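You operate a simulated robot arm through the tools that you are given. There is no shell and no other tool. Be economical: measure what you need, move in short steps, check, and stop when the job is done.

You run a simulated robot arm. Do the job below in one go: nothing can be reset, and whatever is moved stays where it is left.

TASK
Check slide 46 in the viewer and file it as the screen says.
Fine: camera arm over it, viewer on, focus till SHARP, save once; PASS goes in the green tray, HOLD in the red; arm aside and viewer off. Where these are worked on the way, their far stop is far enough and under half their travel is too little: camera arm.

The check looks at the end state, three seconds after you hand in, the way a careful person would. Anything else that was tipped, shoved, dropped, spilled or broken makes it a failure.

THE ROBOT
A 7-joint arm with a two-finger parallel gripper on a trunk, on a base that drives. Base frame: it is fixed to the floor where the robot stands at the start and does not move with it; the origin is under the middle of the robot, x ahead of it, y to its left, z up; the surface under the hand at the start is at about z = 900. Readings come in mm, degrees, newtons and seconds.
Its first joint turns from -166.0 to 166.0 degrees. Places, roughly: blue viewer handle [500, 100, 900]; camera arm [700, 500, 1000]; stage of the slide viewer [500, 400, 900]; viewer screen [700, 300, 1000]; viewer switch [500, 300, 900]. Payload 3.43 kg.
The TCP is the grasp point between the finger pads, 30 mm short of the fingertips. In the tool frame z runs along the fingers and y along their closing line. The gripper opens to 94 mm. The fingers are 28 mm wide and 10 mm thick; the gripper's body (50 by 96 mm) begins 55 mm behind the TCP.
Orientation is that of the tool frame in the base frame, as a unit quaternion [x, y, z, w]. With the fingers straight down and closing along the base's y, the tool's x points along the base's -x, its y along +y and its z along -z.

THE INTERFACE
- The arm moves only by the tool jog_arm. Its argument "rows" is a list of rows, each a list of 6 numbers: the shift along the base's x, y, z in mm, then the turn, a rotation vector about the base's x, y, z in degrees. In form: [[x, y, z, rx, ry, rz], ...]. A call has 1 to 10 rows; each row shifts and turns the commanded pose from where the row before left it. "hand" is the closure in counts, from 0 (fully open) to 255 (shut), set as the call begins (left out, the last holds). Rows are played at 5 a second. More than 50 mm and 8.6 degrees between two rows, or a gripper value outside its range, and nothing of the call is played. Where a pose cannot be reached the arm comes as near as it can. A force on the tool above 90 N (or 10 N above the force at the start of the call, whichever is more), or a blocked arm, ends the call early, and 0.2 s more pass. The fingers move at their own pace (about 45 mm/s each) and stop on an object; they squeeze with about 24 N. The grip force told is the motor's: it shows also when the fingers shut on nothing. Time passes only in rows, and 0.2 s behind the last, so rows that do not move let the fingers close. It gives the time, the measured TCP pose, the force on the tool (base axes), the opening and the grip force at its end, in the units of the frame above (readings bear some noise), with the torque about the TCP (base axes, N m) and any sound that the robot's microphone picked up.
- Cameras (640 x 400 px; columns grow to the right, rows downward): "scene" is now at [29.7, 190.9, 1409.3]; the picture's right is [-0.31, -0.95, 0.00], its down [-0.32, 0.10, -0.94] and it looks along [0.90, -0.29, -0.33] (base axes); focal length 265 px, centre (320, 200). "wrist" rides on the gripper at [76, 14, -103] in the tool frame; the picture's right is [-0.18, 0.98, 0.00], its down [-0.75, -0.14, -0.64] and it looks along [-0.63, -0.12, 0.77] (tool axes); focal length 243 px, centre (320, 200). There is no depth. A picture from a camera that has moved, and an enlarged one, comes with that camera's place and axes in the base frame and with its lens.
- grab_frame(camera): a new picture of that camera. The clock stands still meanwhile.
- steer(legs): drives the robot by 1 to 6 legs, each [ahead, turn to the left] in mm and degrees, along the robot's own axes; the way and the turn of a leg run together, so that a leg with both is an arc; at most 1500 mm and 180 degrees a leg. The arm and the cameras ride along, it lands a little off, and it stops where it bumps. It gives what a move gives.
- turn_head(pan, tilt): turns the head with the scene camera to pan (to the left, within 120 degrees either way) and tilt (down, from -29 to 69), counted from straight ahead of the robot. It gives what a move gives.
- close_up(camera, box): a new picture of the part [left, top, right, bottom] of that camera's present view, enlarged. The clock stands still meanwhile.
- finish_job(): hands the job in; it is judged then, once.

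Work in short steps. Places have to be worked out from the pictures, the camera data and where the tool is seen: move nearer, look again, correct. Check each grasp and each placing, and mend what went wrong. You have 120 turns and 98 pictures in all, those below and enlarged ones among them. Open the gripper and draw the arm clear of the work before you hand the job in, unless the task says otherwise; then end with one line.

The tools are called after ">>>" as a command line: name --pt "numbers of a row" for each row, then --argument value for the rest, lists and objects as JSON in quotes. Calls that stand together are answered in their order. jog_arm: Moves the arm, as the interface text tells. Its arguments: {"type":"object","properties":{"rows":{"type":"array"},"hand":{"type":"number"}},"required":["rows"]} The other tools are called the same way: steer (legs) drives the base; turn_head (pan, tilt) turns the head that bears the scene camera; grab_frame (camera) takes a picture; close_up (camera, box) takes an enlarged picture of a part of a camera's view; finish_job () hands the job in.

At the start:

```text
time_s: 0.0
tool_pos: [557.0, 199.1, 1374.7]
ee_rot: [-0.005, 1.0, 0.0, 0.0]
force: [-0.3, -0.2, 0.7]
torque: [-0.01, 0.04, 0.0]
gripper_width: 94.0
grip_force: 0.0
robot x, y, heading: [1.7, -18.9, -0.1]
head pan, tilt: [-18.0, 19.3]
```

scene: 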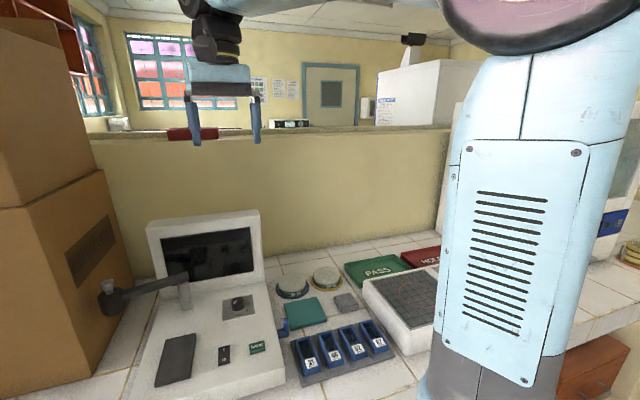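
wrist: 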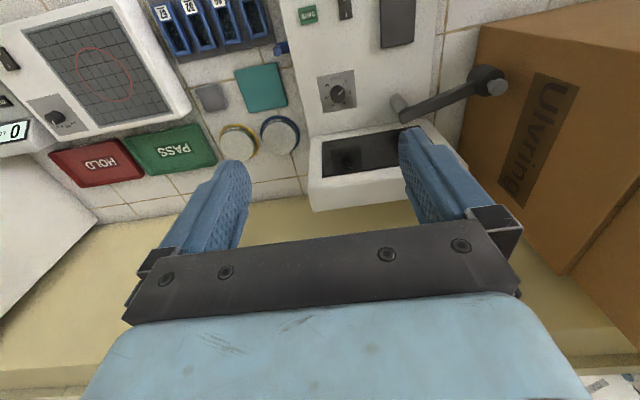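

The pictures show the viewer with a camera arm swung aside, a slide rack with four slides, and trays. I look closer at the main parts first.

>>> close_up --camera "scene" --box '[270, 300, 430, 400]'

>>> close_up --camera "scene" --box '[90, 200, 290, 400]'

>>> close_up --camera "wrist" --box '[120, 0, 520, 210]'

```text
4.00 times, centred on (350, 350) of scene
camera zoom: at [29.7, 190.9, 1409.3], right [-0.31, -0.95, 0.0], down [-0.32, 0.1, -0.94], along [0.9, -0.29, -0.33], focal length 1061 px, centre (200, -400)
```

zoom: 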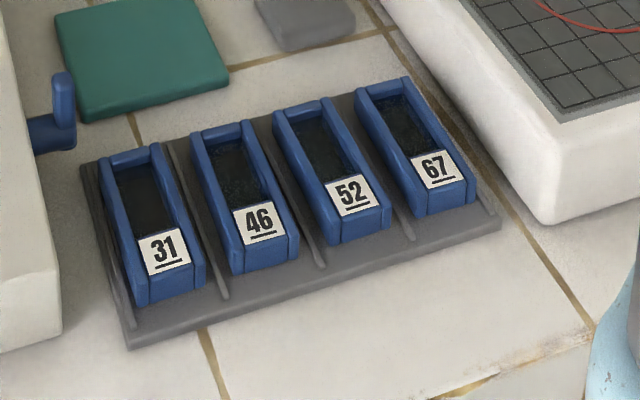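

```text
2.00 times, centred on (190, 300) of scene
camera zoom: at [29.7, 190.9, 1409.3], right [-0.31, -0.95, 0.0], down [-0.32, 0.1, -0.94], along [0.9, -0.29, -0.33], focal length 530 px, centre (580, 0)
```

zoom: 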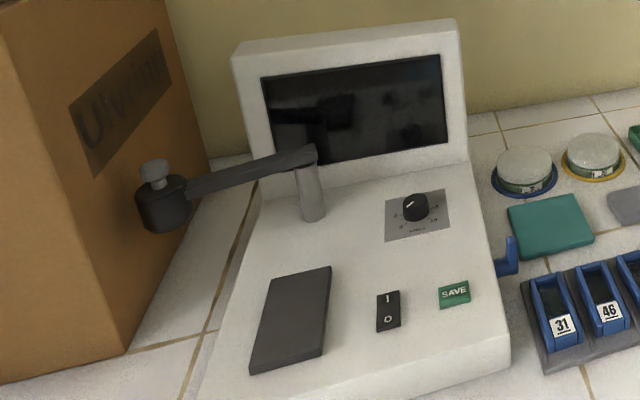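

```text
1.60 times, centred on (320, 105) of wrist
camera zoom: at [481.6, 213.0, 1479.5], right [0.18, 0.98, 0.0], down [0.76, -0.13, 0.64], along [0.63, -0.11, -0.77], focal length 388 px, centre (320, 352)
```

zoom: 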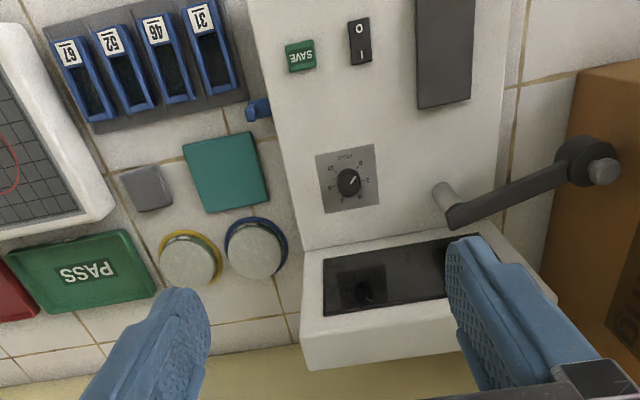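

The rack with 46 sits near (446, 21, 883) and the stage near (523, 352, 900). I move the hand toward the rack, staying high, to look closer.

>>> jog_arm --pt "-10 -25 -35 0 0 0" --pt "-10 -25 -35 0 0 0" --pt "-10 -25 -35 0 0 0" --pt "-10 -25 -35 0 0 0" --pt "-10 -25 -35 0 0 0" --pt "-10 -25 -35 0 0 0" --pt "-10 -25 -35 0 0 0" --pt "0 0 -35 0 0 0" --pt "0 0 0 0 0 0" --hand 0

>>> grab_frame --camera "wrist"

>>> grab_frame --camera "scene"

```text
time_s: 2.0
tool_pos: [484.2, 24.2, 1094.7]
ee_rot: [-0.004, 1.0, 0.0, 0.0]
force: [0.0, 1.1, -0.2]
torque: [0.02, -0.03, 0.0]
gripper_width: 94.0
grip_force: 0.2
robot x, y, heading: [-2.9, -17.1, 0.1]
head pan, tilt: [-18.0, 19.3]
```

```text
92 pictures are left
camera wrist: at [409.6, 38.8, 1199.8], right [0.18, 0.98, 0.0], down [0.75, -0.13, 0.64], along [0.63, -0.11, -0.77], focal length 243 px, centre (320, 200)
```

wrist: 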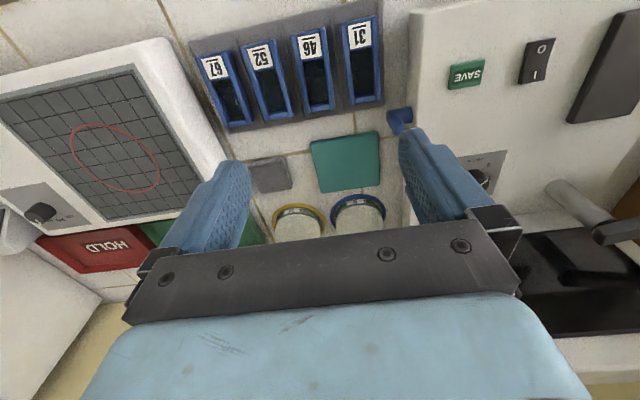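

```text
91 pictures are left
camera scene: at [29.5, 190.9, 1409.3], right [-0.31, -0.95, 0.0], down [-0.32, 0.1, -0.94], along [0.9, -0.29, -0.33], focal length 265 px, centre (320, 200)
```

scene: 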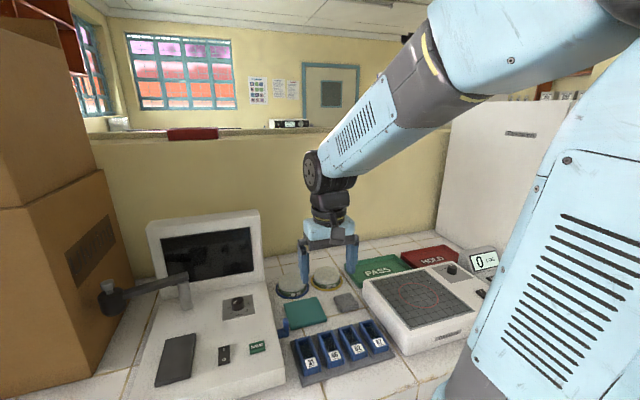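

Now I enlarge the rack, and the control area with the blue handle, in the wrist view.

>>> close_up --camera "wrist" --box '[180, 0, 420, 150]'

>>> close_up --camera "wrist" --box '[380, 20, 640, 182]'

```text
2.67 times, centred on (300, 75) of wrist
camera zoom: at [409.6, 38.8, 1199.8], right [0.18, 0.98, 0.0], down [0.75, -0.13, 0.64], along [0.63, -0.11, -0.77], focal length 647 px, centre (373, 533)
```

zoom: 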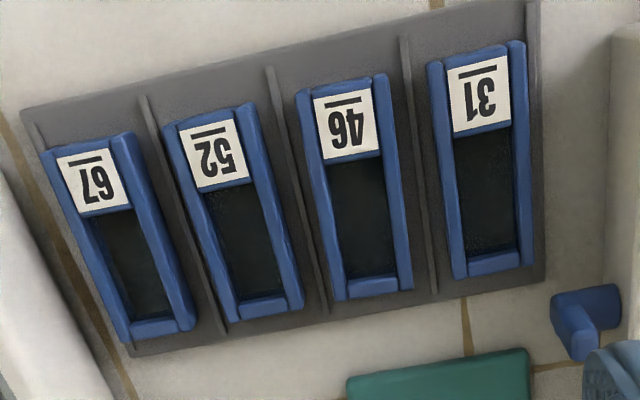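

```text
2.46 times, centred on (510, 101) of wrist
camera zoom: at [409.6, 38.8, 1199.8], right [0.18, 0.98, 0.0], down [0.75, -0.13, 0.64], along [0.63, -0.11, -0.77], focal length 597 px, centre (-148, 444)
```

zoom: 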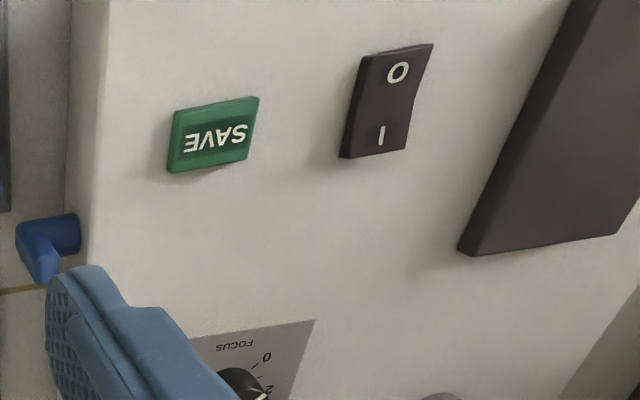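

Slide 46 appears about 37 × 85 mm, centred near (478, 20), top about z 883, with roughly 16 mm between neighbours. I descend to z≈970 with the fingers half open, then check.

>>> jog_arm --pt "-2 -1 -42 0 0 0" --pt "-2 -1 -42 0 0 0" --pt "-2 -2 -41 0 0 0" --pt "0 0 0 0 0 0" --pt "0 0 0 0 0 0" --hand 130

>>> grab_frame --camera "wrist"

>>> close_up --camera "scene" --box '[260, 280, 420, 380]'

```text
time_s: 3.2
tool_pos: [478.9, 20.1, 971.8]
ee_rot: [-0.004, 1.0, 0.0, -0.001]
force: [0.5, 0.4, -0.5]
torque: [0.0, 0.01, 0.01]
gripper_width: 46.0
grip_force: 0.1
robot x, y, heading: [0.3, -15.8, 0.1]
head pan, tilt: [-18.0, 19.3]
```

```text
88 pictures are left
camera wrist: at [403.9, 34.3, 1076.2], right [0.18, 0.98, 0.0], down [0.76, -0.13, 0.64], along [0.63, -0.11, -0.77], focal length 243 px, centre (320, 200)
```

wrist: 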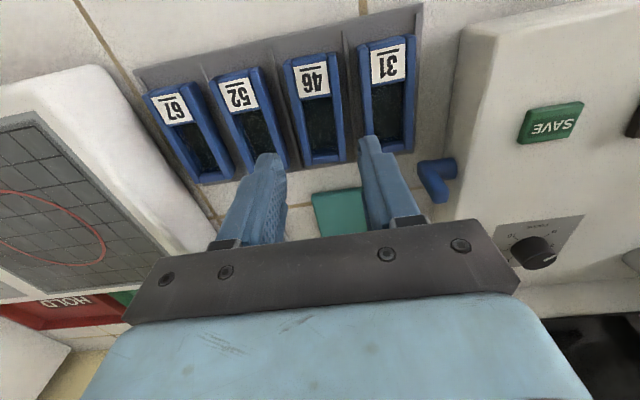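

```text
4.00 times, centred on (340, 330) of scene
camera zoom: at [29.6, 190.9, 1409.3], right [-0.31, -0.95, 0.0], down [-0.32, 0.1, -0.94], along [0.9, -0.29, -0.33], focal length 1061 px, centre (240, -320)
```

zoom: 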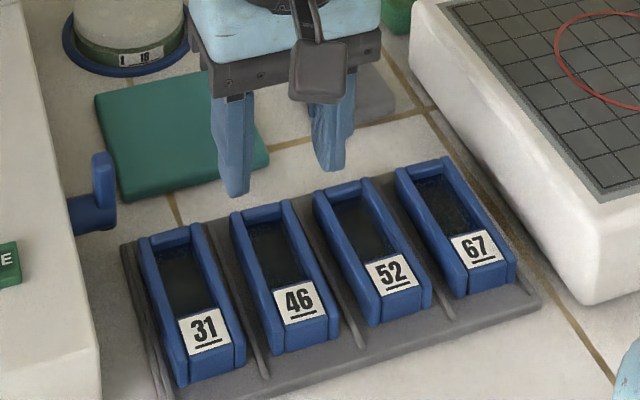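

The fingers straddle 46 about 60 mm above it; I enlarge the wrist view to refine the position.

>>> close_up --camera "wrist" --box '[200, 20, 440, 170]'

```text
2.67 times, centred on (320, 95) of wrist
camera zoom: at [403.9, 34.3, 1076.2], right [0.18, 0.98, 0.0], down [0.76, -0.13, 0.64], along [0.63, -0.11, -0.77], focal length 647 px, centre (320, 480)
```

zoom: 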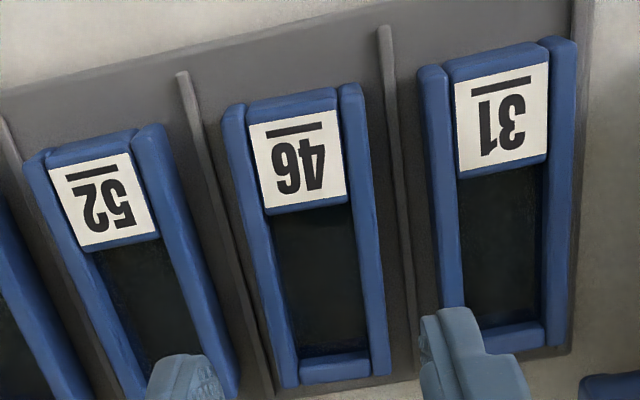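

Refined: centre of 46 about (479, 20), width about 33, rail top about z 873. I descend in small steps with tips ending near z 865, watching the force.

>>> jog_arm --pt "0 0 -30 0 0 0" --pt "0 0 -25 0 0 0" --pt "0 0 -12 0 0 0" --pt "0 0 -8 0 0 0" --pt "0 0 0 0 0 0"

>>> grab_frame --camera "wrist"

>>> close_up --camera "scene" --box '[260, 280, 420, 380]'

```text
time_s: 4.4
tool_pos: [495.6, 19.5, 901.4]
ee_rot: [-0.004, 1.0, 0.0, 0.0]
force: [0.2, -0.9, -0.1]
torque: [-0.02, 0.0, 0.0]
gripper_width: 46.2
grip_force: 0.0
out of reach, approached as far as the arm can: row 2, 3
robot x, y, heading: [-0.2, -12.9, -0.0]
head pan, tilt: [-18.0, 19.3]
```

```text
85 pictures are left
camera wrist: at [421.6, 35.0, 1006.3], right [0.18, 0.98, 0.0], down [0.76, -0.13, 0.64], along [0.63, -0.11, -0.77], focal length 243 px, centre (320, 200)
```

wrist: 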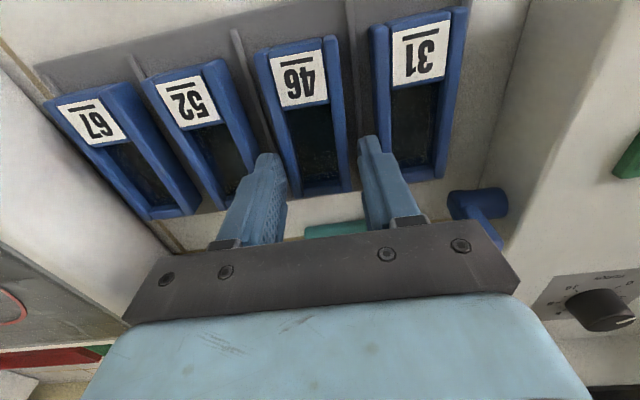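

```text
4.00 times, centred on (340, 330) of scene
camera zoom: at [29.7, 190.9, 1409.3], right [-0.31, -0.95, 0.0], down [-0.32, 0.1, -0.94], along [0.9, -0.29, -0.33], focal length 1061 px, centre (240, -320)
```

zoom: 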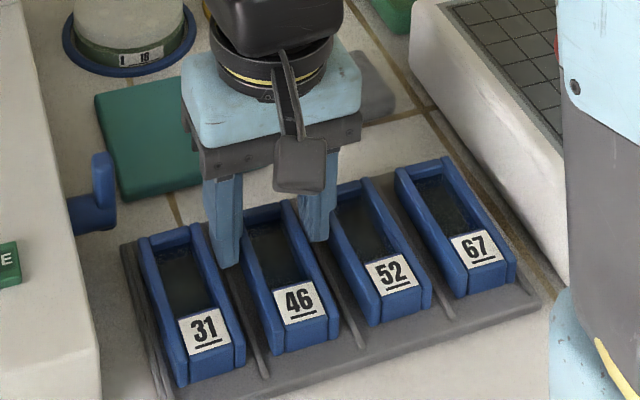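

The fingers straddle 46 (pushed to x 495 by the reach limit, still well within its length). I go 7 mm lower and close.

>>> jog_arm --pt "0 0 -4 0 0 0" --pt "0 0 -4 0 0 0" --pt "0 0 0 0 0 0"

>>> close_up --camera "wrist" --box '[200, 20, 440, 220]'

```text
time_s: 5.2
tool_pos: [498.9, 21.3, 894.9]
ee_rot: [-0.005, 1.0, 0.0, -0.001]
force: [0.3, -0.1, -1.0]
torque: [0.01, 0.02, 0.01]
gripper_width: 46.2
grip_force: 0.2
out of reach, approached as far as the arm can: row 1
robot x, y, heading: [-0.8, -14.1, -0.2]
head pan, tilt: [-18.0, 19.3]
```

```text
2.00 times, centred on (320, 120) of wrist
camera zoom: at [423.7, 35.7, 999.2], right [0.18, 0.98, 0.0], down [0.76, -0.13, 0.64], along [0.63, -0.11, -0.77], focal length 485 px, centre (320, 360)
```

zoom: 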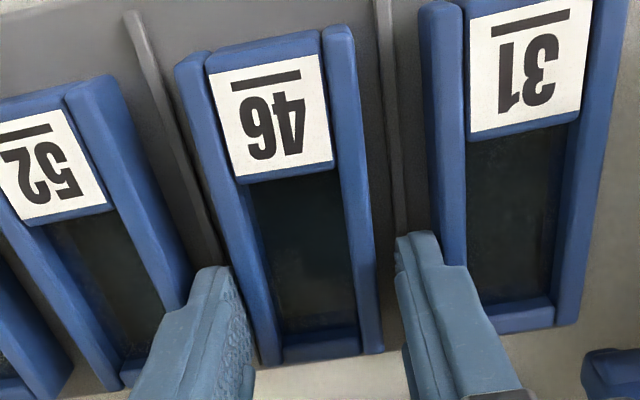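

Both tips are alongside 46's rails; I close and then check the opening.

>>> jog_arm --pt "0 0 0 0 0 0" --pt "0 0 0 0 0 0" --pt "0 0 0 0 0 0" --pt "0 0 0 0 0 0" --hand 255

>>> close_up --camera "wrist" --box '[200, 20, 440, 220]'

```text
time_s: 6.2
tool_pos: [498.6, 21.4, 894.0]
ee_rot: [-0.004, 1.0, 0.0, -0.002]
force: [-0.1, 0.1, 1.4]
torque: [-0.01, 0.0, 0.04]
gripper_width: 39.1
grip_force: 24.2
robot x, y, heading: [-2.6, -20.6, 0.2]
head pan, tilt: [-18.0, 19.3]
```

```text
2.00 times, centred on (320, 120) of wrist
camera zoom: at [423.6, 35.7, 999.3], right [0.18, 0.98, 0.0], down [0.76, -0.13, 0.64], along [0.63, -0.11, -0.77], focal length 485 px, centre (320, 360)
```

zoom: 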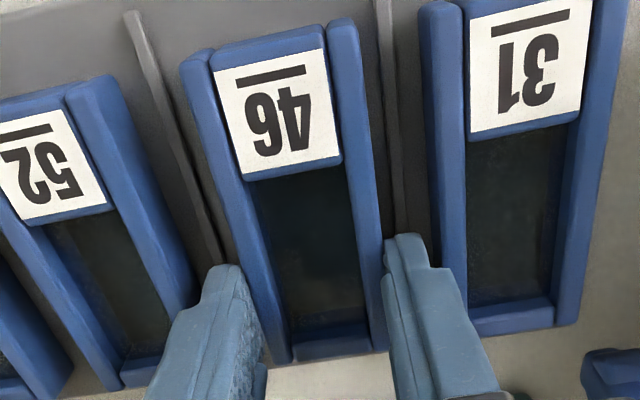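

Grip holds at 39 mm with 24 N. I lift straight up and check.

>>> jog_arm --pt "0 0 10 0 0 0" --pt "0 0 30 0 0 0" --pt "0 0 40 0 0 0" --pt "0 0 40 0 0 0" --pt "0 0 0 0 0 0"

>>> grab_frame --camera "wrist"

>>> grab_frame --camera "scene"

```text
time_s: 7.4
tool_pos: [500.8, 22.4, 1013.2]
ee_rot: [-0.004, 1.0, 0.0, -0.001]
force: [-0.3, -0.4, -0.3]
torque: [-0.07, 0.0, 0.02]
gripper_width: 39.0
grip_force: 24.6
robot x, y, heading: [-0.3, -14.7, 0.1]
head pan, tilt: [-18.0, 19.3]
```

```text
81 pictures are left
camera wrist: at [424.4, 37.6, 1117.4], right [0.18, 0.98, 0.0], down [0.76, -0.13, 0.64], along [0.63, -0.11, -0.77], focal length 243 px, centre (320, 200)
```

wrist: 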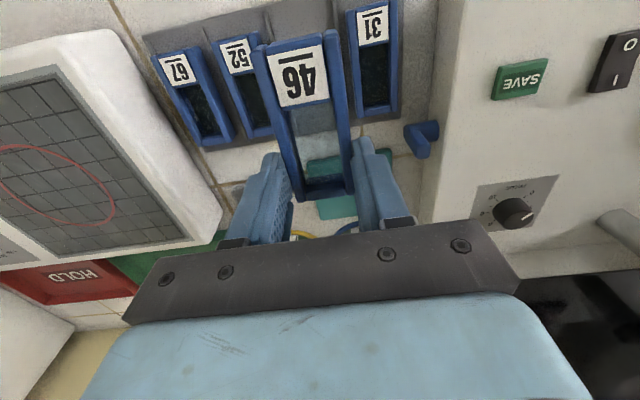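

```text
80 pictures are left
camera scene: at [29.7, 190.9, 1409.3], right [-0.31, -0.95, 0.0], down [-0.32, 0.1, -0.94], along [0.9, -0.29, -0.33], focal length 265 px, centre (320, 200)
```

scene: 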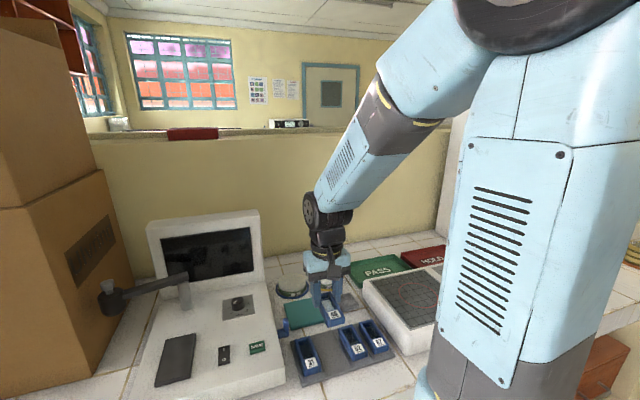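

Slide 46 is held clear. I carry it toward the stage at about z 1060, stopping a bit short so the wrist camera can see the stage.

>>> jog_arm --pt "0 0 40 0 0 0" --pt "0 45 10 0 0 0" --pt "0 45 0 0 0 0" --pt "0 45 0 0 0 0" --pt "0 45 0 0 0 0" --pt "0 45 0 0 0 0" --pt "0 45 0 0 0 0" --pt "0 45 0 0 0 0" --pt "0 0 0 0 0 0"

>>> grab_frame --camera "wrist"

>>> grab_frame --camera "scene"

```text
time_s: 9.4
tool_pos: [498.9, 337.6, 1062.8]
ee_rot: [-0.004, 1.0, 0.0, -0.001]
force: [-0.1, -0.3, -0.3]
torque: [0.0, -0.02, 0.0]
gripper_width: 39.2
grip_force: 24.2
robot x, y, heading: [2.5, -14.0, 0.2]
head pan, tilt: [-18.0, 19.3]
```

```text
79 pictures are left
camera wrist: at [422.2, 352.0, 1167.7], right [0.18, 0.98, 0.0], down [0.76, -0.13, 0.64], along [0.63, -0.11, -0.77], focal length 243 px, centre (320, 200)
```

wrist: 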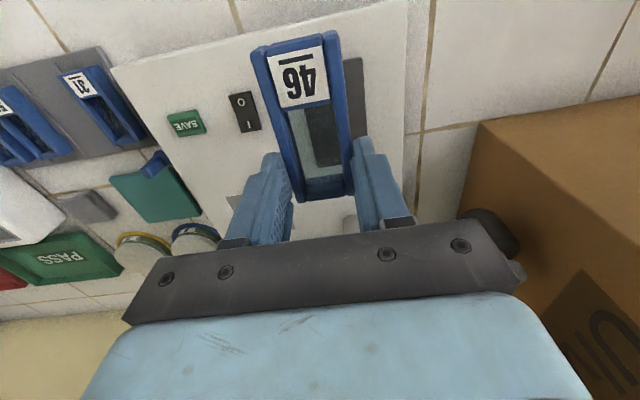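

```text
78 pictures are left
camera scene: at [29.7, 190.8, 1409.3], right [-0.31, -0.95, 0.0], down [-0.32, 0.1, -0.94], along [0.9, -0.29, -0.33], focal length 265 px, centre (320, 200)
```

scene: 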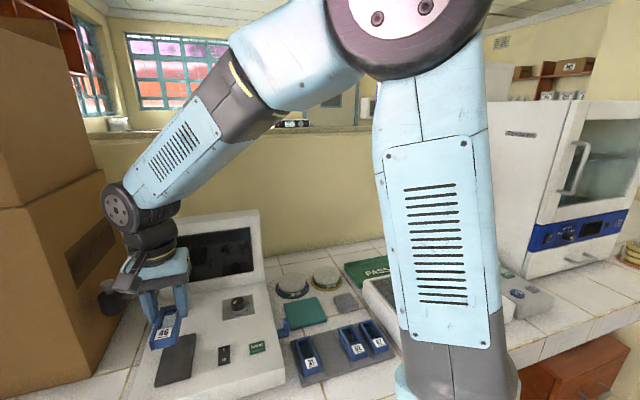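

Stage estimate: x 470–576, y 317–380, z≈912. The carrier centre is about 20 mm behind the TCP, so I move the TCP over (543, 349) and down to z≈975, then check.

>>> jog_arm --pt "22 6 0 0 0 0" --pt "22 5 0 0 0 0" --pt "0 0 -40 0 0 0" --pt "0 0 -40 0 0 0" --pt "0 0 -8 0 0 0" --pt "0 0 0 0 0 0"

>>> close_up --camera "scene" --box '[90, 280, 290, 400]'

>>> grab_frame --camera "wrist"

```text
time_s: 10.8
tool_pos: [542.0, 347.0, 974.9]
ee_rot: [-0.004, 1.0, 0.0, 0.001]
force: [-0.3, 0.2, -0.4]
torque: [0.01, 0.0, 0.0]
gripper_width: 39.0
grip_force: 24.6
robot x, y, heading: [-2.6, -13.6, -0.2]
head pan, tilt: [-18.0, 19.3]
```

```text
3.20 times, centred on (190, 340) of scene
camera zoom: at [29.8, 190.9, 1409.3], right [-0.31, -0.95, 0.0], down [-0.32, 0.1, -0.94], along [0.9, -0.29, -0.33], focal length 848 px, centre (736, -248)
```

zoom: 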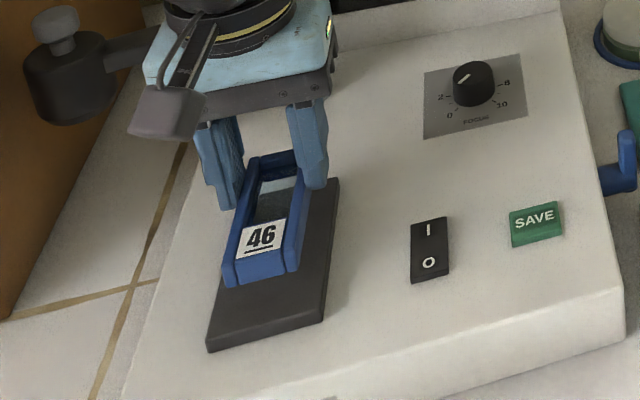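

```text
76 pictures are left
camera wrist: at [466.3, 362.0, 1080.0], right [0.18, 0.98, 0.0], down [0.76, -0.13, 0.64], along [0.63, -0.11, -0.77], focal length 243 px, centre (320, 200)
```

wrist: 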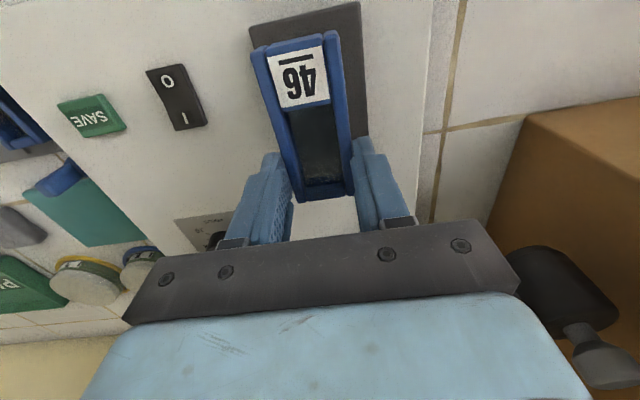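

The carrier is well over the stage; I nudge by (+2, +3) and lower in small steps feeling for contact.

>>> jog_arm --pt "2 3 -6 0 0 0" --pt "0 0 -5 0 0 0" --pt "0 0 -3 0 0 0" --pt "0 0 0 0 0 0"

>>> close_up --camera "scene" --box '[90, 280, 290, 400]'

```text
time_s: 11.8
tool_pos: [544.5, 350.8, 962.0]
ee_rot: [-0.004, 1.0, 0.0, 0.0]
force: [-0.5, 0.3, 0.0]
torque: [0.0, -0.01, 0.0]
gripper_width: 38.9
grip_force: 24.0
robot x, y, heading: [-1.5, -15.9, -0.1]
head pan, tilt: [-18.0, 19.3]
```

```text
3.20 times, centred on (190, 340) of scene
camera zoom: at [29.8, 190.9, 1409.3], right [-0.31, -0.95, 0.0], down [-0.32, 0.1, -0.94], along [0.9, -0.29, -0.33], focal length 848 px, centre (736, -248)
```

zoom: 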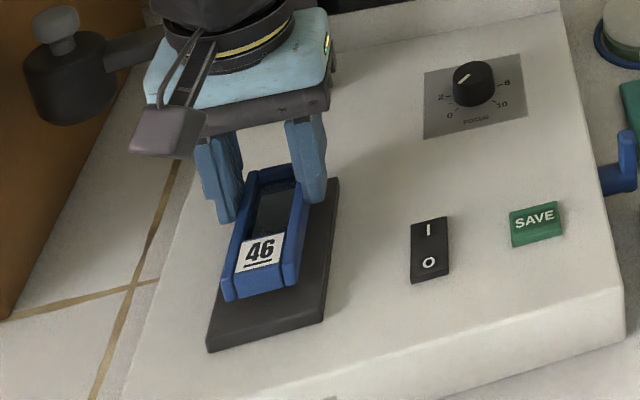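

No contact yet; I lower further in 2 mm steps.

>>> jog_arm --pt "0 0 -2 0 0 0" --pt "0 0 -2 0 0 0" --pt "0 0 -2 0 0 0"

>>> jog_arm --pt "0 0 -2 0 0 0" --pt "0 0 -2 0 0 0"

>>> close_up --camera "scene" --box '[90, 280, 290, 400]'

```text
time_s: 12.6
tool_pos: [546.5, 350.8, 954.3]
ee_rot: [-0.004, 1.0, 0.0, 0.0]
force: [-0.2, 0.3, -2.3]
torque: [-0.01, -0.03, 0.03]
gripper_width: 39.0
grip_force: 23.9
robot x, y, heading: [1.6, -15.0, 0.0]
head pan, tilt: [-18.0, 19.3]
```

```text
time_s: 13.2
tool_pos: [544.2, 351.3, 952.6]
ee_rot: [-0.004, 1.0, 0.0, 0.001]
force: [0.0, -0.6, -1.9]
torque: [-0.03, -0.03, 0.03]
gripper_width: 38.8
grip_force: 24.0
robot x, y, heading: [-0.5, -14.8, 0.0]
head pan, tilt: [-18.0, 19.3]
```

```text
3.20 times, centred on (190, 340) of scene
camera zoom: at [29.9, 191.0, 1409.3], right [-0.31, -0.95, 0.0], down [-0.32, 0.1, -0.94], along [0.9, -0.29, -0.33], focal length 848 px, centre (736, -248)
```

zoom: 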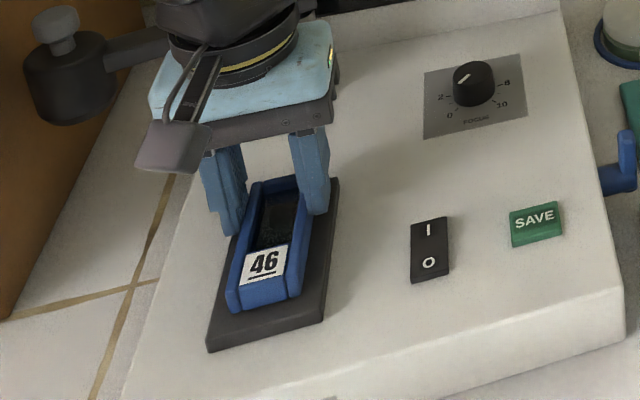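

It looks almost down; two more millimetres to confirm contact.

>>> jog_arm --pt "0 0 -2 0 0 0" --pt "0 0 0 0 0 0"

>>> jog_arm --pt "0 0 -2 0 0 0" --pt "0 0 0 0 0 0"

>>> close_up --camera "wrist" --box '[200, 0, 440, 220]'

```text
time_s: 13.8
tool_pos: [546.0, 349.8, 949.8]
ee_rot: [-0.005, 1.0, 0.0, 0.0]
force: [0.2, 0.5, -0.6]
torque: [0.01, 0.03, 0.02]
gripper_width: 38.9
grip_force: 24.1
robot x, y, heading: [2.9, -18.0, -0.1]
head pan, tilt: [-18.0, 19.3]
```

```text
time_s: 14.4
tool_pos: [544.9, 351.5, 948.2]
ee_rot: [-0.004, 1.0, 0.0, 0.001]
force: [0.6, -1.4, 12.8]
torque: [-0.07, 0.49, 0.08]
gripper_width: 39.0
grip_force: 23.8
robot x, y, heading: [1.3, -15.7, -0.1]
head pan, tilt: [-18.0, 19.3]
```

```text
1.82 times, centred on (320, 110) of wrist
camera zoom: at [468.8, 364.7, 1052.9], right [0.18, 0.98, 0.0], down [0.75, -0.14, 0.64], along [0.63, -0.11, -0.77], focal length 441 px, centre (320, 364)
```

zoom: 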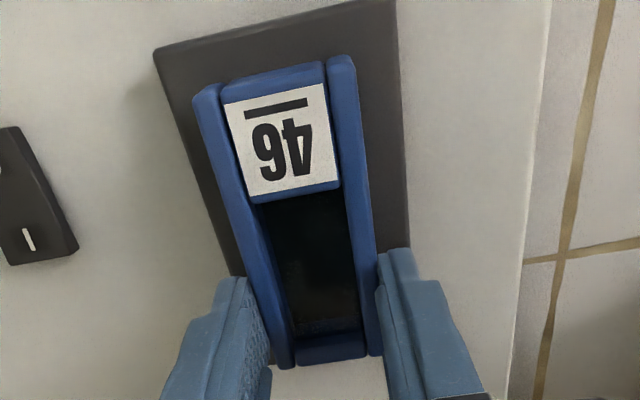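

Contact at 12.8 N; carrier spans x≈482–572, centred on the stage. I relieve the pressure slightly, open, and rise.

>>> jog_arm --pt "0 0 1 0 0 0" --pt "0 0 0 0 0 0" --pt "0 0 0 0 0 0" --hand 90

>>> jog_arm --pt "0 0 20 0 0 0" --pt "0 0 40 0 0 0" --pt "0 0 40 0 0 0" --pt "0 0 40 0 0 0" --pt "0 0 0 0 0 0"

>>> grab_frame --camera "wrist"

>>> close_up --camera "scene" --box '[90, 200, 290, 400]'

```text
time_s: 15.2
tool_pos: [544.0, 349.5, 949.1]
ee_rot: [-0.005, 1.0, 0.0, 0.0]
force: [0.0, 0.3, 0.4]
torque: [-0.03, -0.01, 0.01]
gripper_width: 61.0
grip_force: 0.2
robot x, y, heading: [-0.6, -14.3, -0.2]
head pan, tilt: [-18.0, 19.3]
```

```text
time_s: 16.4
tool_pos: [541.9, 351.2, 1085.9]
ee_rot: [-0.004, 1.0, 0.0, 0.0]
force: [0.6, 0.5, -0.1]
torque: [0.0, 0.0, -0.02]
gripper_width: 61.1
grip_force: 0.0
robot x, y, heading: [0.2, -17.7, 0.4]
head pan, tilt: [-18.0, 19.3]
```

```text
72 pictures are left
camera wrist: at [466.7, 366.3, 1190.8], right [0.18, 0.98, 0.0], down [0.76, -0.13, 0.64], along [0.63, -0.11, -0.77], focal length 243 px, centre (320, 200)
```

wrist: 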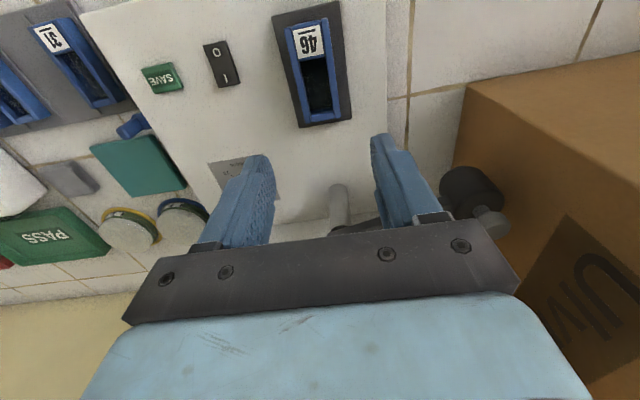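

```text
2.00 times, centred on (190, 300) of scene
camera zoom: at [29.8, 190.9, 1409.3], right [-0.31, -0.95, 0.0], down [-0.32, 0.1, -0.94], along [0.9, -0.29, -0.33], focal length 530 px, centre (580, 0)
```

zoom: 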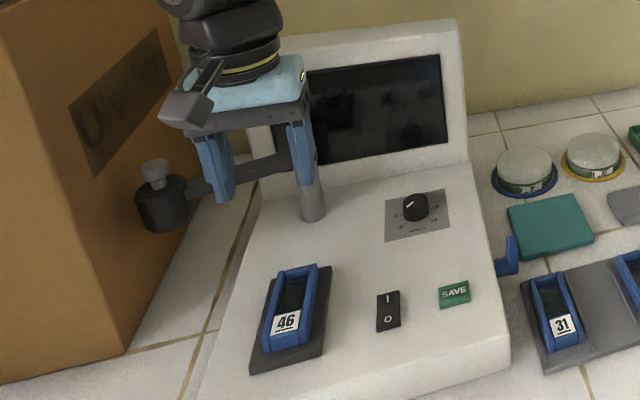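

The slide sits squarely on the stage. For the camera arm I'll straddle its head with fingers closing along x (keeps clear of the box and monitor), so I raise and turn the hand +90° about z.

>>> jog_arm --pt "0 0 20 0 0 8.5" --pt "0 0 20 0 0 8.5" --pt "0 0 20 0 0 8.5" --pt "0 0 0 0 0 8.5" --pt "0 0 0 0 0 8.5" --pt "0 0 0 0 0 8.5" --pt "0 0 0 0 0 8.5" --pt "0 0 0 0 0 8.5" --pt "0 0 0 0 0 8.5" --pt "0 0 0 0 0 8.5" --hand 0

>>> jog_arm --pt "15 15 0 0 0 5" --pt "15 15 0 0 0 0" --pt "0 0 0 0 0 0"

>>> grab_frame --camera "wrist"

>>> grab_frame --camera "scene"

```text
time_s: 18.6
tool_pos: [545.2, 351.0, 1148.9]
ee_rot: [-0.679, 0.734, 0.0, 0.0]
force: [-0.2, 0.6, -0.2]
torque: [-0.02, -0.01, -0.03]
gripper_width: 93.9
grip_force: 0.1
robot x, y, heading: [-3.6, -19.7, -0.2]
head pan, tilt: [-18.0, 19.3]
```

```text
time_s: 19.4
tool_pos: [574.4, 381.4, 1148.5]
ee_rot: [0.71, -0.704, 0.0, 0.0]
force: [0.4, 0.5, 0.2]
torque: [0.02, 0.01, 0.0]
gripper_width: 94.2
grip_force: 0.0
robot x, y, heading: [2.7, -17.8, -0.2]
head pan, tilt: [-18.0, 19.3]
```

```text
70 pictures are left
camera wrist: at [563.0, 305.7, 1253.3], right [-0.98, 0.18, 0.0], down [0.14, 0.75, 0.64], along [0.11, 0.63, -0.77], focal length 243 px, centre (320, 200)
```

wrist: 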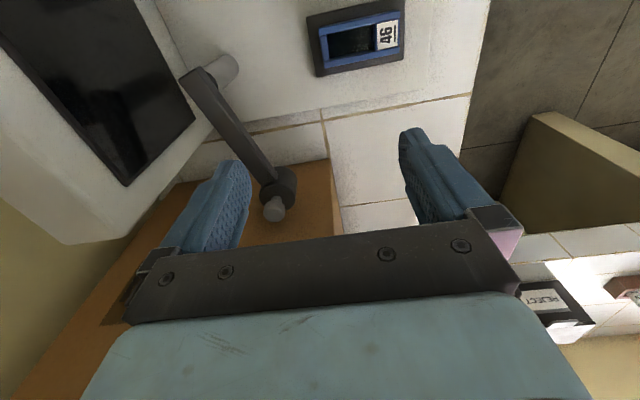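

```text
69 pictures are left
camera scene: at [29.8, 190.9, 1409.3], right [-0.31, -0.95, 0.0], down [-0.32, 0.1, -0.94], along [0.9, -0.29, -0.33], focal length 265 px, centre (320, 200)
```

scene: 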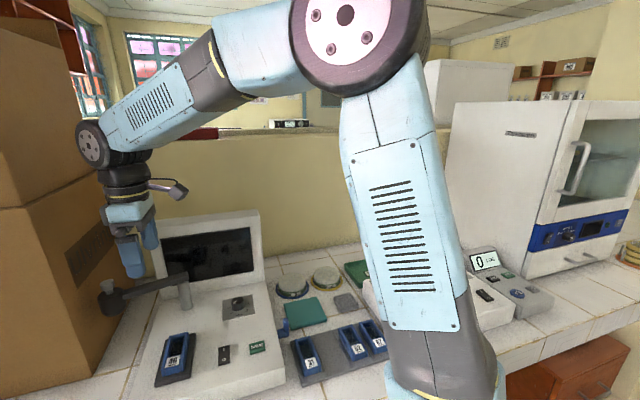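

Good view of the camera arm from the side; I enlarge it.

>>> close_up --camera "wrist" --box '[120, 40, 360, 240]'

>>> close_up --camera "scene" --box '[80, 240, 240, 340]'

```text
2.00 times, centred on (240, 140) of wrist
camera zoom: at [563.0, 305.7, 1253.3], right [-0.98, 0.18, 0.0], down [0.14, 0.75, 0.64], along [0.11, 0.63, -0.77], focal length 485 px, centre (480, 320)
```

zoom: 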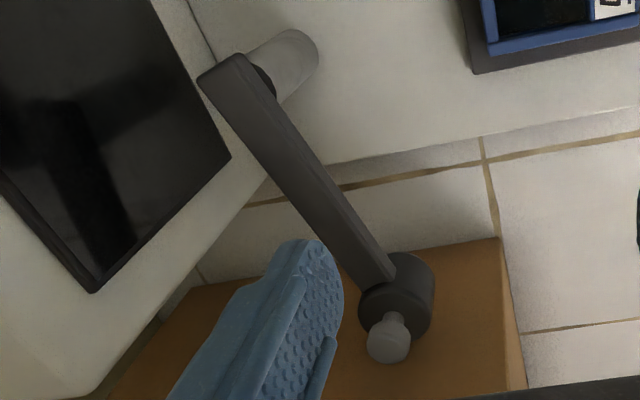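

```text
4.00 times, centred on (160, 290) of scene
camera zoom: at [29.8, 190.9, 1409.3], right [-0.31, -0.95, 0.0], down [-0.32, 0.1, -0.94], along [0.9, -0.29, -0.33], focal length 1061 px, centre (960, -160)
```

zoom: 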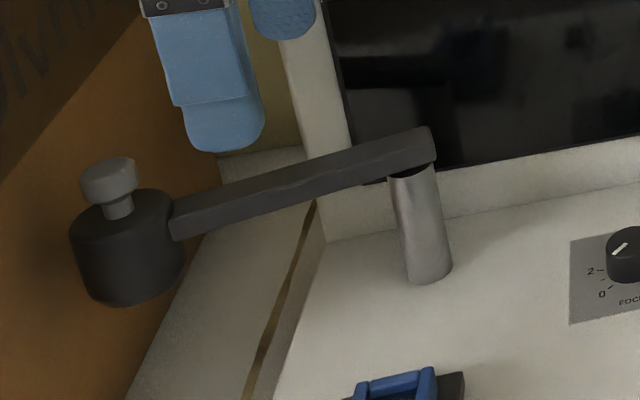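

Post pivot is about (678, 345), bar runs to a head at about (654, 492), bar top near z 1005. I'll straddle the bar at about 98 mm from the pivot, (662, 442), keeping clear of box and monitor; first I go above it.

>>> jog_arm --pt "20 30 0 0 0 0" --pt "22 30 0 0 0 0" --pt "23 0 0 0 0 5" --pt "23 0 0 0 0 5" --pt "0 0 -20 0 0 0" --pt "0 0 -20 0 0 0" --pt "0 0 0 0 0 0" --hand 92

>>> grab_frame --camera "wrist"

>>> close_up --camera "scene" --box '[60, 180, 300, 330]'

```text
time_s: 21.0
tool_pos: [664.3, 439.9, 1107.6]
ee_rot: [0.769, -0.639, 0.0, 0.0]
force: [-0.4, -0.7, -0.6]
torque: [-0.04, -0.01, 0.01]
gripper_width: 60.2
grip_force: 0.0
robot x, y, heading: [-0.4, -14.5, 0.0]
head pan, tilt: [-18.0, 19.3]
```

```text
66 pictures are left
camera wrist: at [664.0, 363.4, 1212.4], right [-1.0, 0.0, 0.0], down [0.0, 0.77, 0.64], along [0.0, 0.64, -0.77], focal length 243 px, centre (320, 200)
```

wrist: 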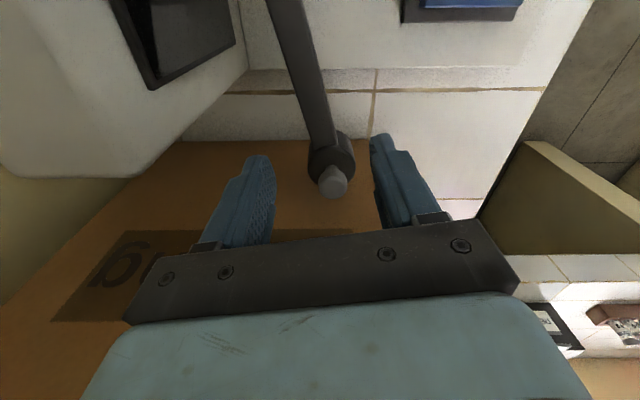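

```text
2.67 times, centred on (180, 255) of scene
camera zoom: at [29.9, 190.9, 1409.3], right [-0.31, -0.95, 0.0], down [-0.32, 0.1, -0.94], along [0.9, -0.29, -0.33], focal length 707 px, centre (693, 53)
```

zoom: 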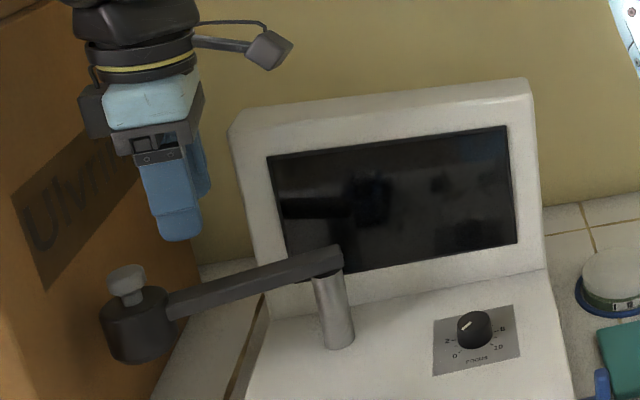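

The bar passes under the fingers, centre x≈667 at y≈436. I shift (+3, −4) and descend so the tips flank the bar, then look.

>>> jog_arm --pt "3 -4 -30 0 0 0" --pt "0 0 -30 0 0 0" --pt "0 0 -20 0 0 0" --pt "0 0 0 0 0 0" --hand 103

>>> grab_frame --camera "wrist"

>>> close_up --camera "scene" --box '[60, 180, 300, 330]'

```text
time_s: 22.0
tool_pos: [665.7, 435.0, 1029.0]
ee_rot: [0.769, -0.64, 0.0, 0.0]
force: [-0.1, 0.4, 0.9]
torque: [-0.01, 0.03, 0.01]
gripper_width: 55.7
grip_force: 0.0
robot x, y, heading: [0.9, -12.5, -0.0]
head pan, tilt: [-18.0, 19.3]
```

```text
64 pictures are left
camera wrist: at [666.5, 359.2, 1132.2], right [-1.0, 0.0, 0.0], down [0.0, 0.77, 0.64], along [0.0, 0.64, -0.77], focal length 243 px, centre (320, 200)
```

wrist: 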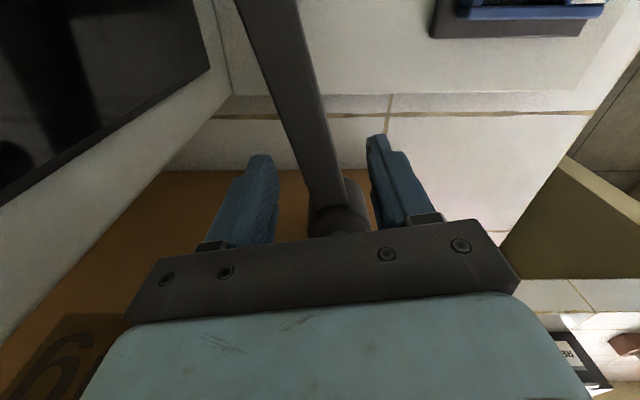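

```text
2.67 times, centred on (180, 255) of scene
camera zoom: at [29.9, 190.9, 1409.3], right [-0.31, -0.95, 0.0], down [-0.32, 0.1, -0.94], along [0.9, -0.29, -0.33], focal length 707 px, centre (693, 53)
```

zoom: 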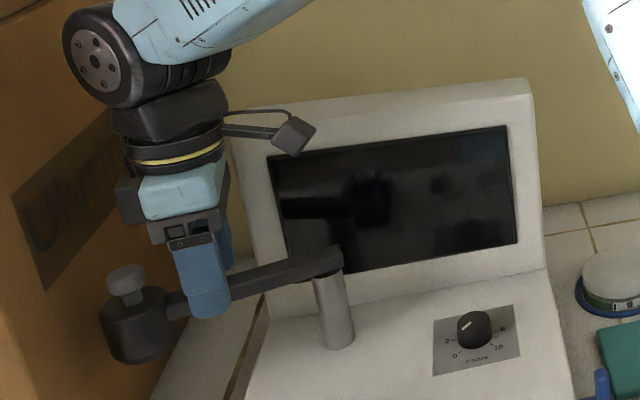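

The fingers flank the bar correctly. I lower 12 mm, narrow the opening to about 40, then swing along an arc about (690, 346), turning the hand with it.

>>> jog_arm --pt "0 0 -12 0 0 0" --pt "0 0 0 0 0 0" --pt "0 0 0 0 0 0" --hand 146

>>> jog_arm --pt "-12 -4.4 0 0 0 8" --pt "-11.4 -6 0 0 0 8" --pt "-10.3 -7.5 0 0 0 8" --pt "0 0 0 0 0 0"

>>> grab_frame --camera "wrist"

>>> close_up --camera "scene" --box '[60, 180, 300, 330]'

```text
time_s: 22.8
tool_pos: [666.6, 436.4, 1016.7]
ee_rot: [0.768, -0.64, 0.0, 0.001]
force: [-0.7, 0.2, -0.2]
torque: [0.04, 0.01, -0.02]
gripper_width: 40.2
grip_force: 0.0
robot x, y, heading: [1.5, -12.9, 0.1]
head pan, tilt: [-18.0, 19.3]
```

```text
time_s: 23.8
tool_pos: [631.7, 418.4, 1017.6]
ee_rot: [0.885, -0.466, 0.0, 0.0]
force: [0.3, -0.3, -0.7]
torque: [0.02, 0.01, -0.02]
gripper_width: 40.1
grip_force: 0.1
robot x, y, heading: [-0.8, -17.0, 0.2]
head pan, tilt: [-18.0, 19.3]
```

```text
62 pictures are left
camera wrist: at [664.4, 348.6, 1121.6], right [-0.91, -0.41, 0.0], down [-0.31, 0.7, 0.64], along [-0.26, 0.59, -0.77], focal length 243 px, centre (320, 200)
```

wrist: 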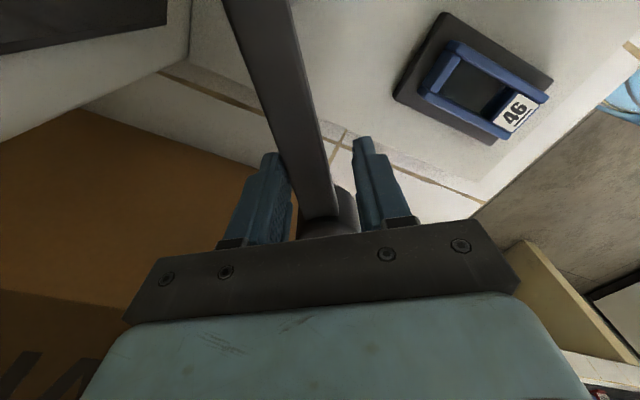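

```text
2.67 times, centred on (180, 255) of scene
camera zoom: at [29.9, 191.0, 1409.3], right [-0.31, -0.95, 0.0], down [-0.32, 0.1, -0.94], along [0.9, -0.29, -0.33], focal length 707 px, centre (693, 53)
```

zoom: 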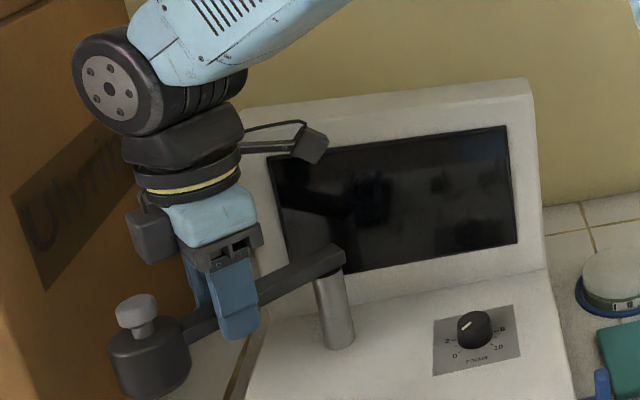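

The bar swings freely with the hand. I continue along the arc.

>>> jog_arm --pt "-9.3 -8.9 0 0 0 8" --pt "-7.9 -10.2 0 0 0 8" --pt "-6.4 -11.1 0 0 0 8" --pt "-4.8 -11.9 0 0 0 8" --pt "0 0 0 0 0 0"

>>> jog_arm --pt "-3.1 -12.4 0 0 0 8" --pt "-1.3 -12.8 0 0 0 8" --pt "0 0 0 0 0 0"

>>> grab_frame --camera "wrist"

>>> close_up --camera "scene" --box '[90, 200, 330, 400]'

```text
time_s: 25.0
tool_pos: [603.3, 375.9, 1017.7]
ee_rot: [0.979, -0.203, 0.0, 0.001]
force: [-0.1, -0.1, 0.3]
torque: [-0.01, 0.0, 0.0]
gripper_width: 40.0
grip_force: 0.0
robot x, y, heading: [2.1, -13.8, 0.0]
head pan, tilt: [-18.0, 19.3]
```

```text
time_s: 25.8
tool_pos: [600.4, 350.2, 1017.6]
ee_rot: [0.998, -0.064, 0.0, 0.0]
force: [-0.9, 0.3, 0.1]
torque: [0.0, -0.02, 0.0]
gripper_width: 39.8
grip_force: 0.0
robot x, y, heading: [-0.2, -14.0, -0.2]
head pan, tilt: [-18.0, 19.3]
```

```text
60 pictures are left
camera wrist: at [673.1, 327.3, 1121.1], right [-0.31, -0.95, 0.0], down [-0.73, 0.24, 0.64], along [-0.61, 0.2, -0.77], focal length 243 px, centre (320, 200)
```

wrist: 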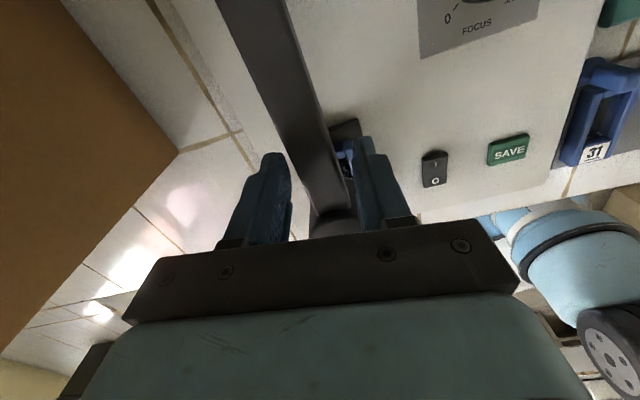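

```text
2.00 times, centred on (210, 300) of scene
camera zoom: at [29.9, 190.9, 1409.3], right [-0.31, -0.95, 0.0], down [-0.32, 0.1, -0.94], along [0.9, -0.29, -0.33], focal length 530 px, centre (540, 0)
```

zoom: 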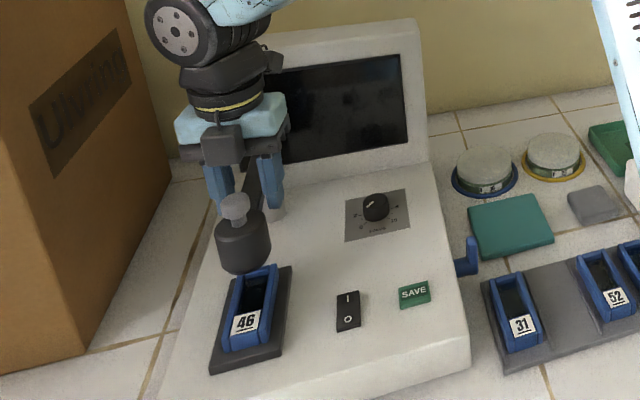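

The head is nearly over the slide, with no stop felt yet. I continue in small steps to find the stop.

>>> jog_arm --pt "0.2 -6.4 0 0 0 4" --pt "0.2 -6.4 0 0 0 4" --pt "0 0 0 0 0 0"

>>> close_up --camera "scene" --box '[90, 200, 330, 400]'

>>> grab_frame --camera "wrist"

```text
time_s: 26.6
tool_pos: [599.6, 338.6, 1015.7]
ee_rot: [1.0, 0.004, 0.001, -0.001]
force: [4.3, 15.1, 4.1]
torque: [0.28, -0.11, 0.09]
gripper_width: 48.8
grip_force: 7.2
robot x, y, heading: [-2.2, -14.6, 0.1]
head pan, tilt: [-18.0, 19.3]
```

```text
2.00 times, centred on (210, 300) of scene
camera zoom: at [30.0, 191.5, 1409.2], right [-0.31, -0.95, 0.0], down [-0.32, 0.1, -0.94], along [0.9, -0.29, -0.33], focal length 530 px, centre (540, 0)
```

zoom: 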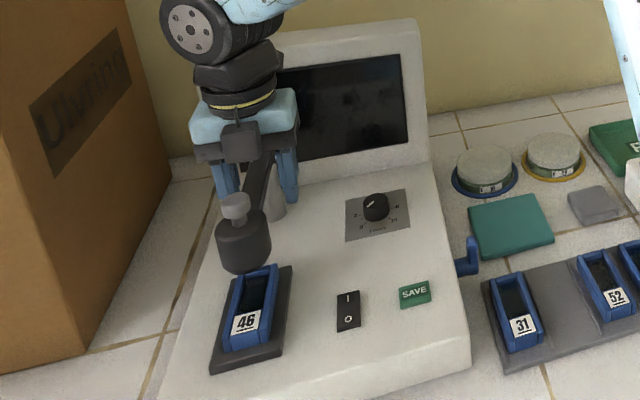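

```text
57 pictures are left
camera wrist: at [676.5, 326.1, 1121.2], right [-0.17, -0.98, 0.0], down [-0.76, 0.13, 0.64], along [-0.63, 0.11, -0.77], focal length 243 px, centre (320, 200)
```

wrist: 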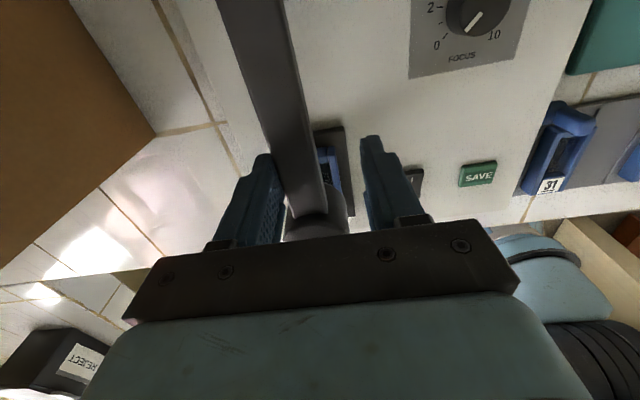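

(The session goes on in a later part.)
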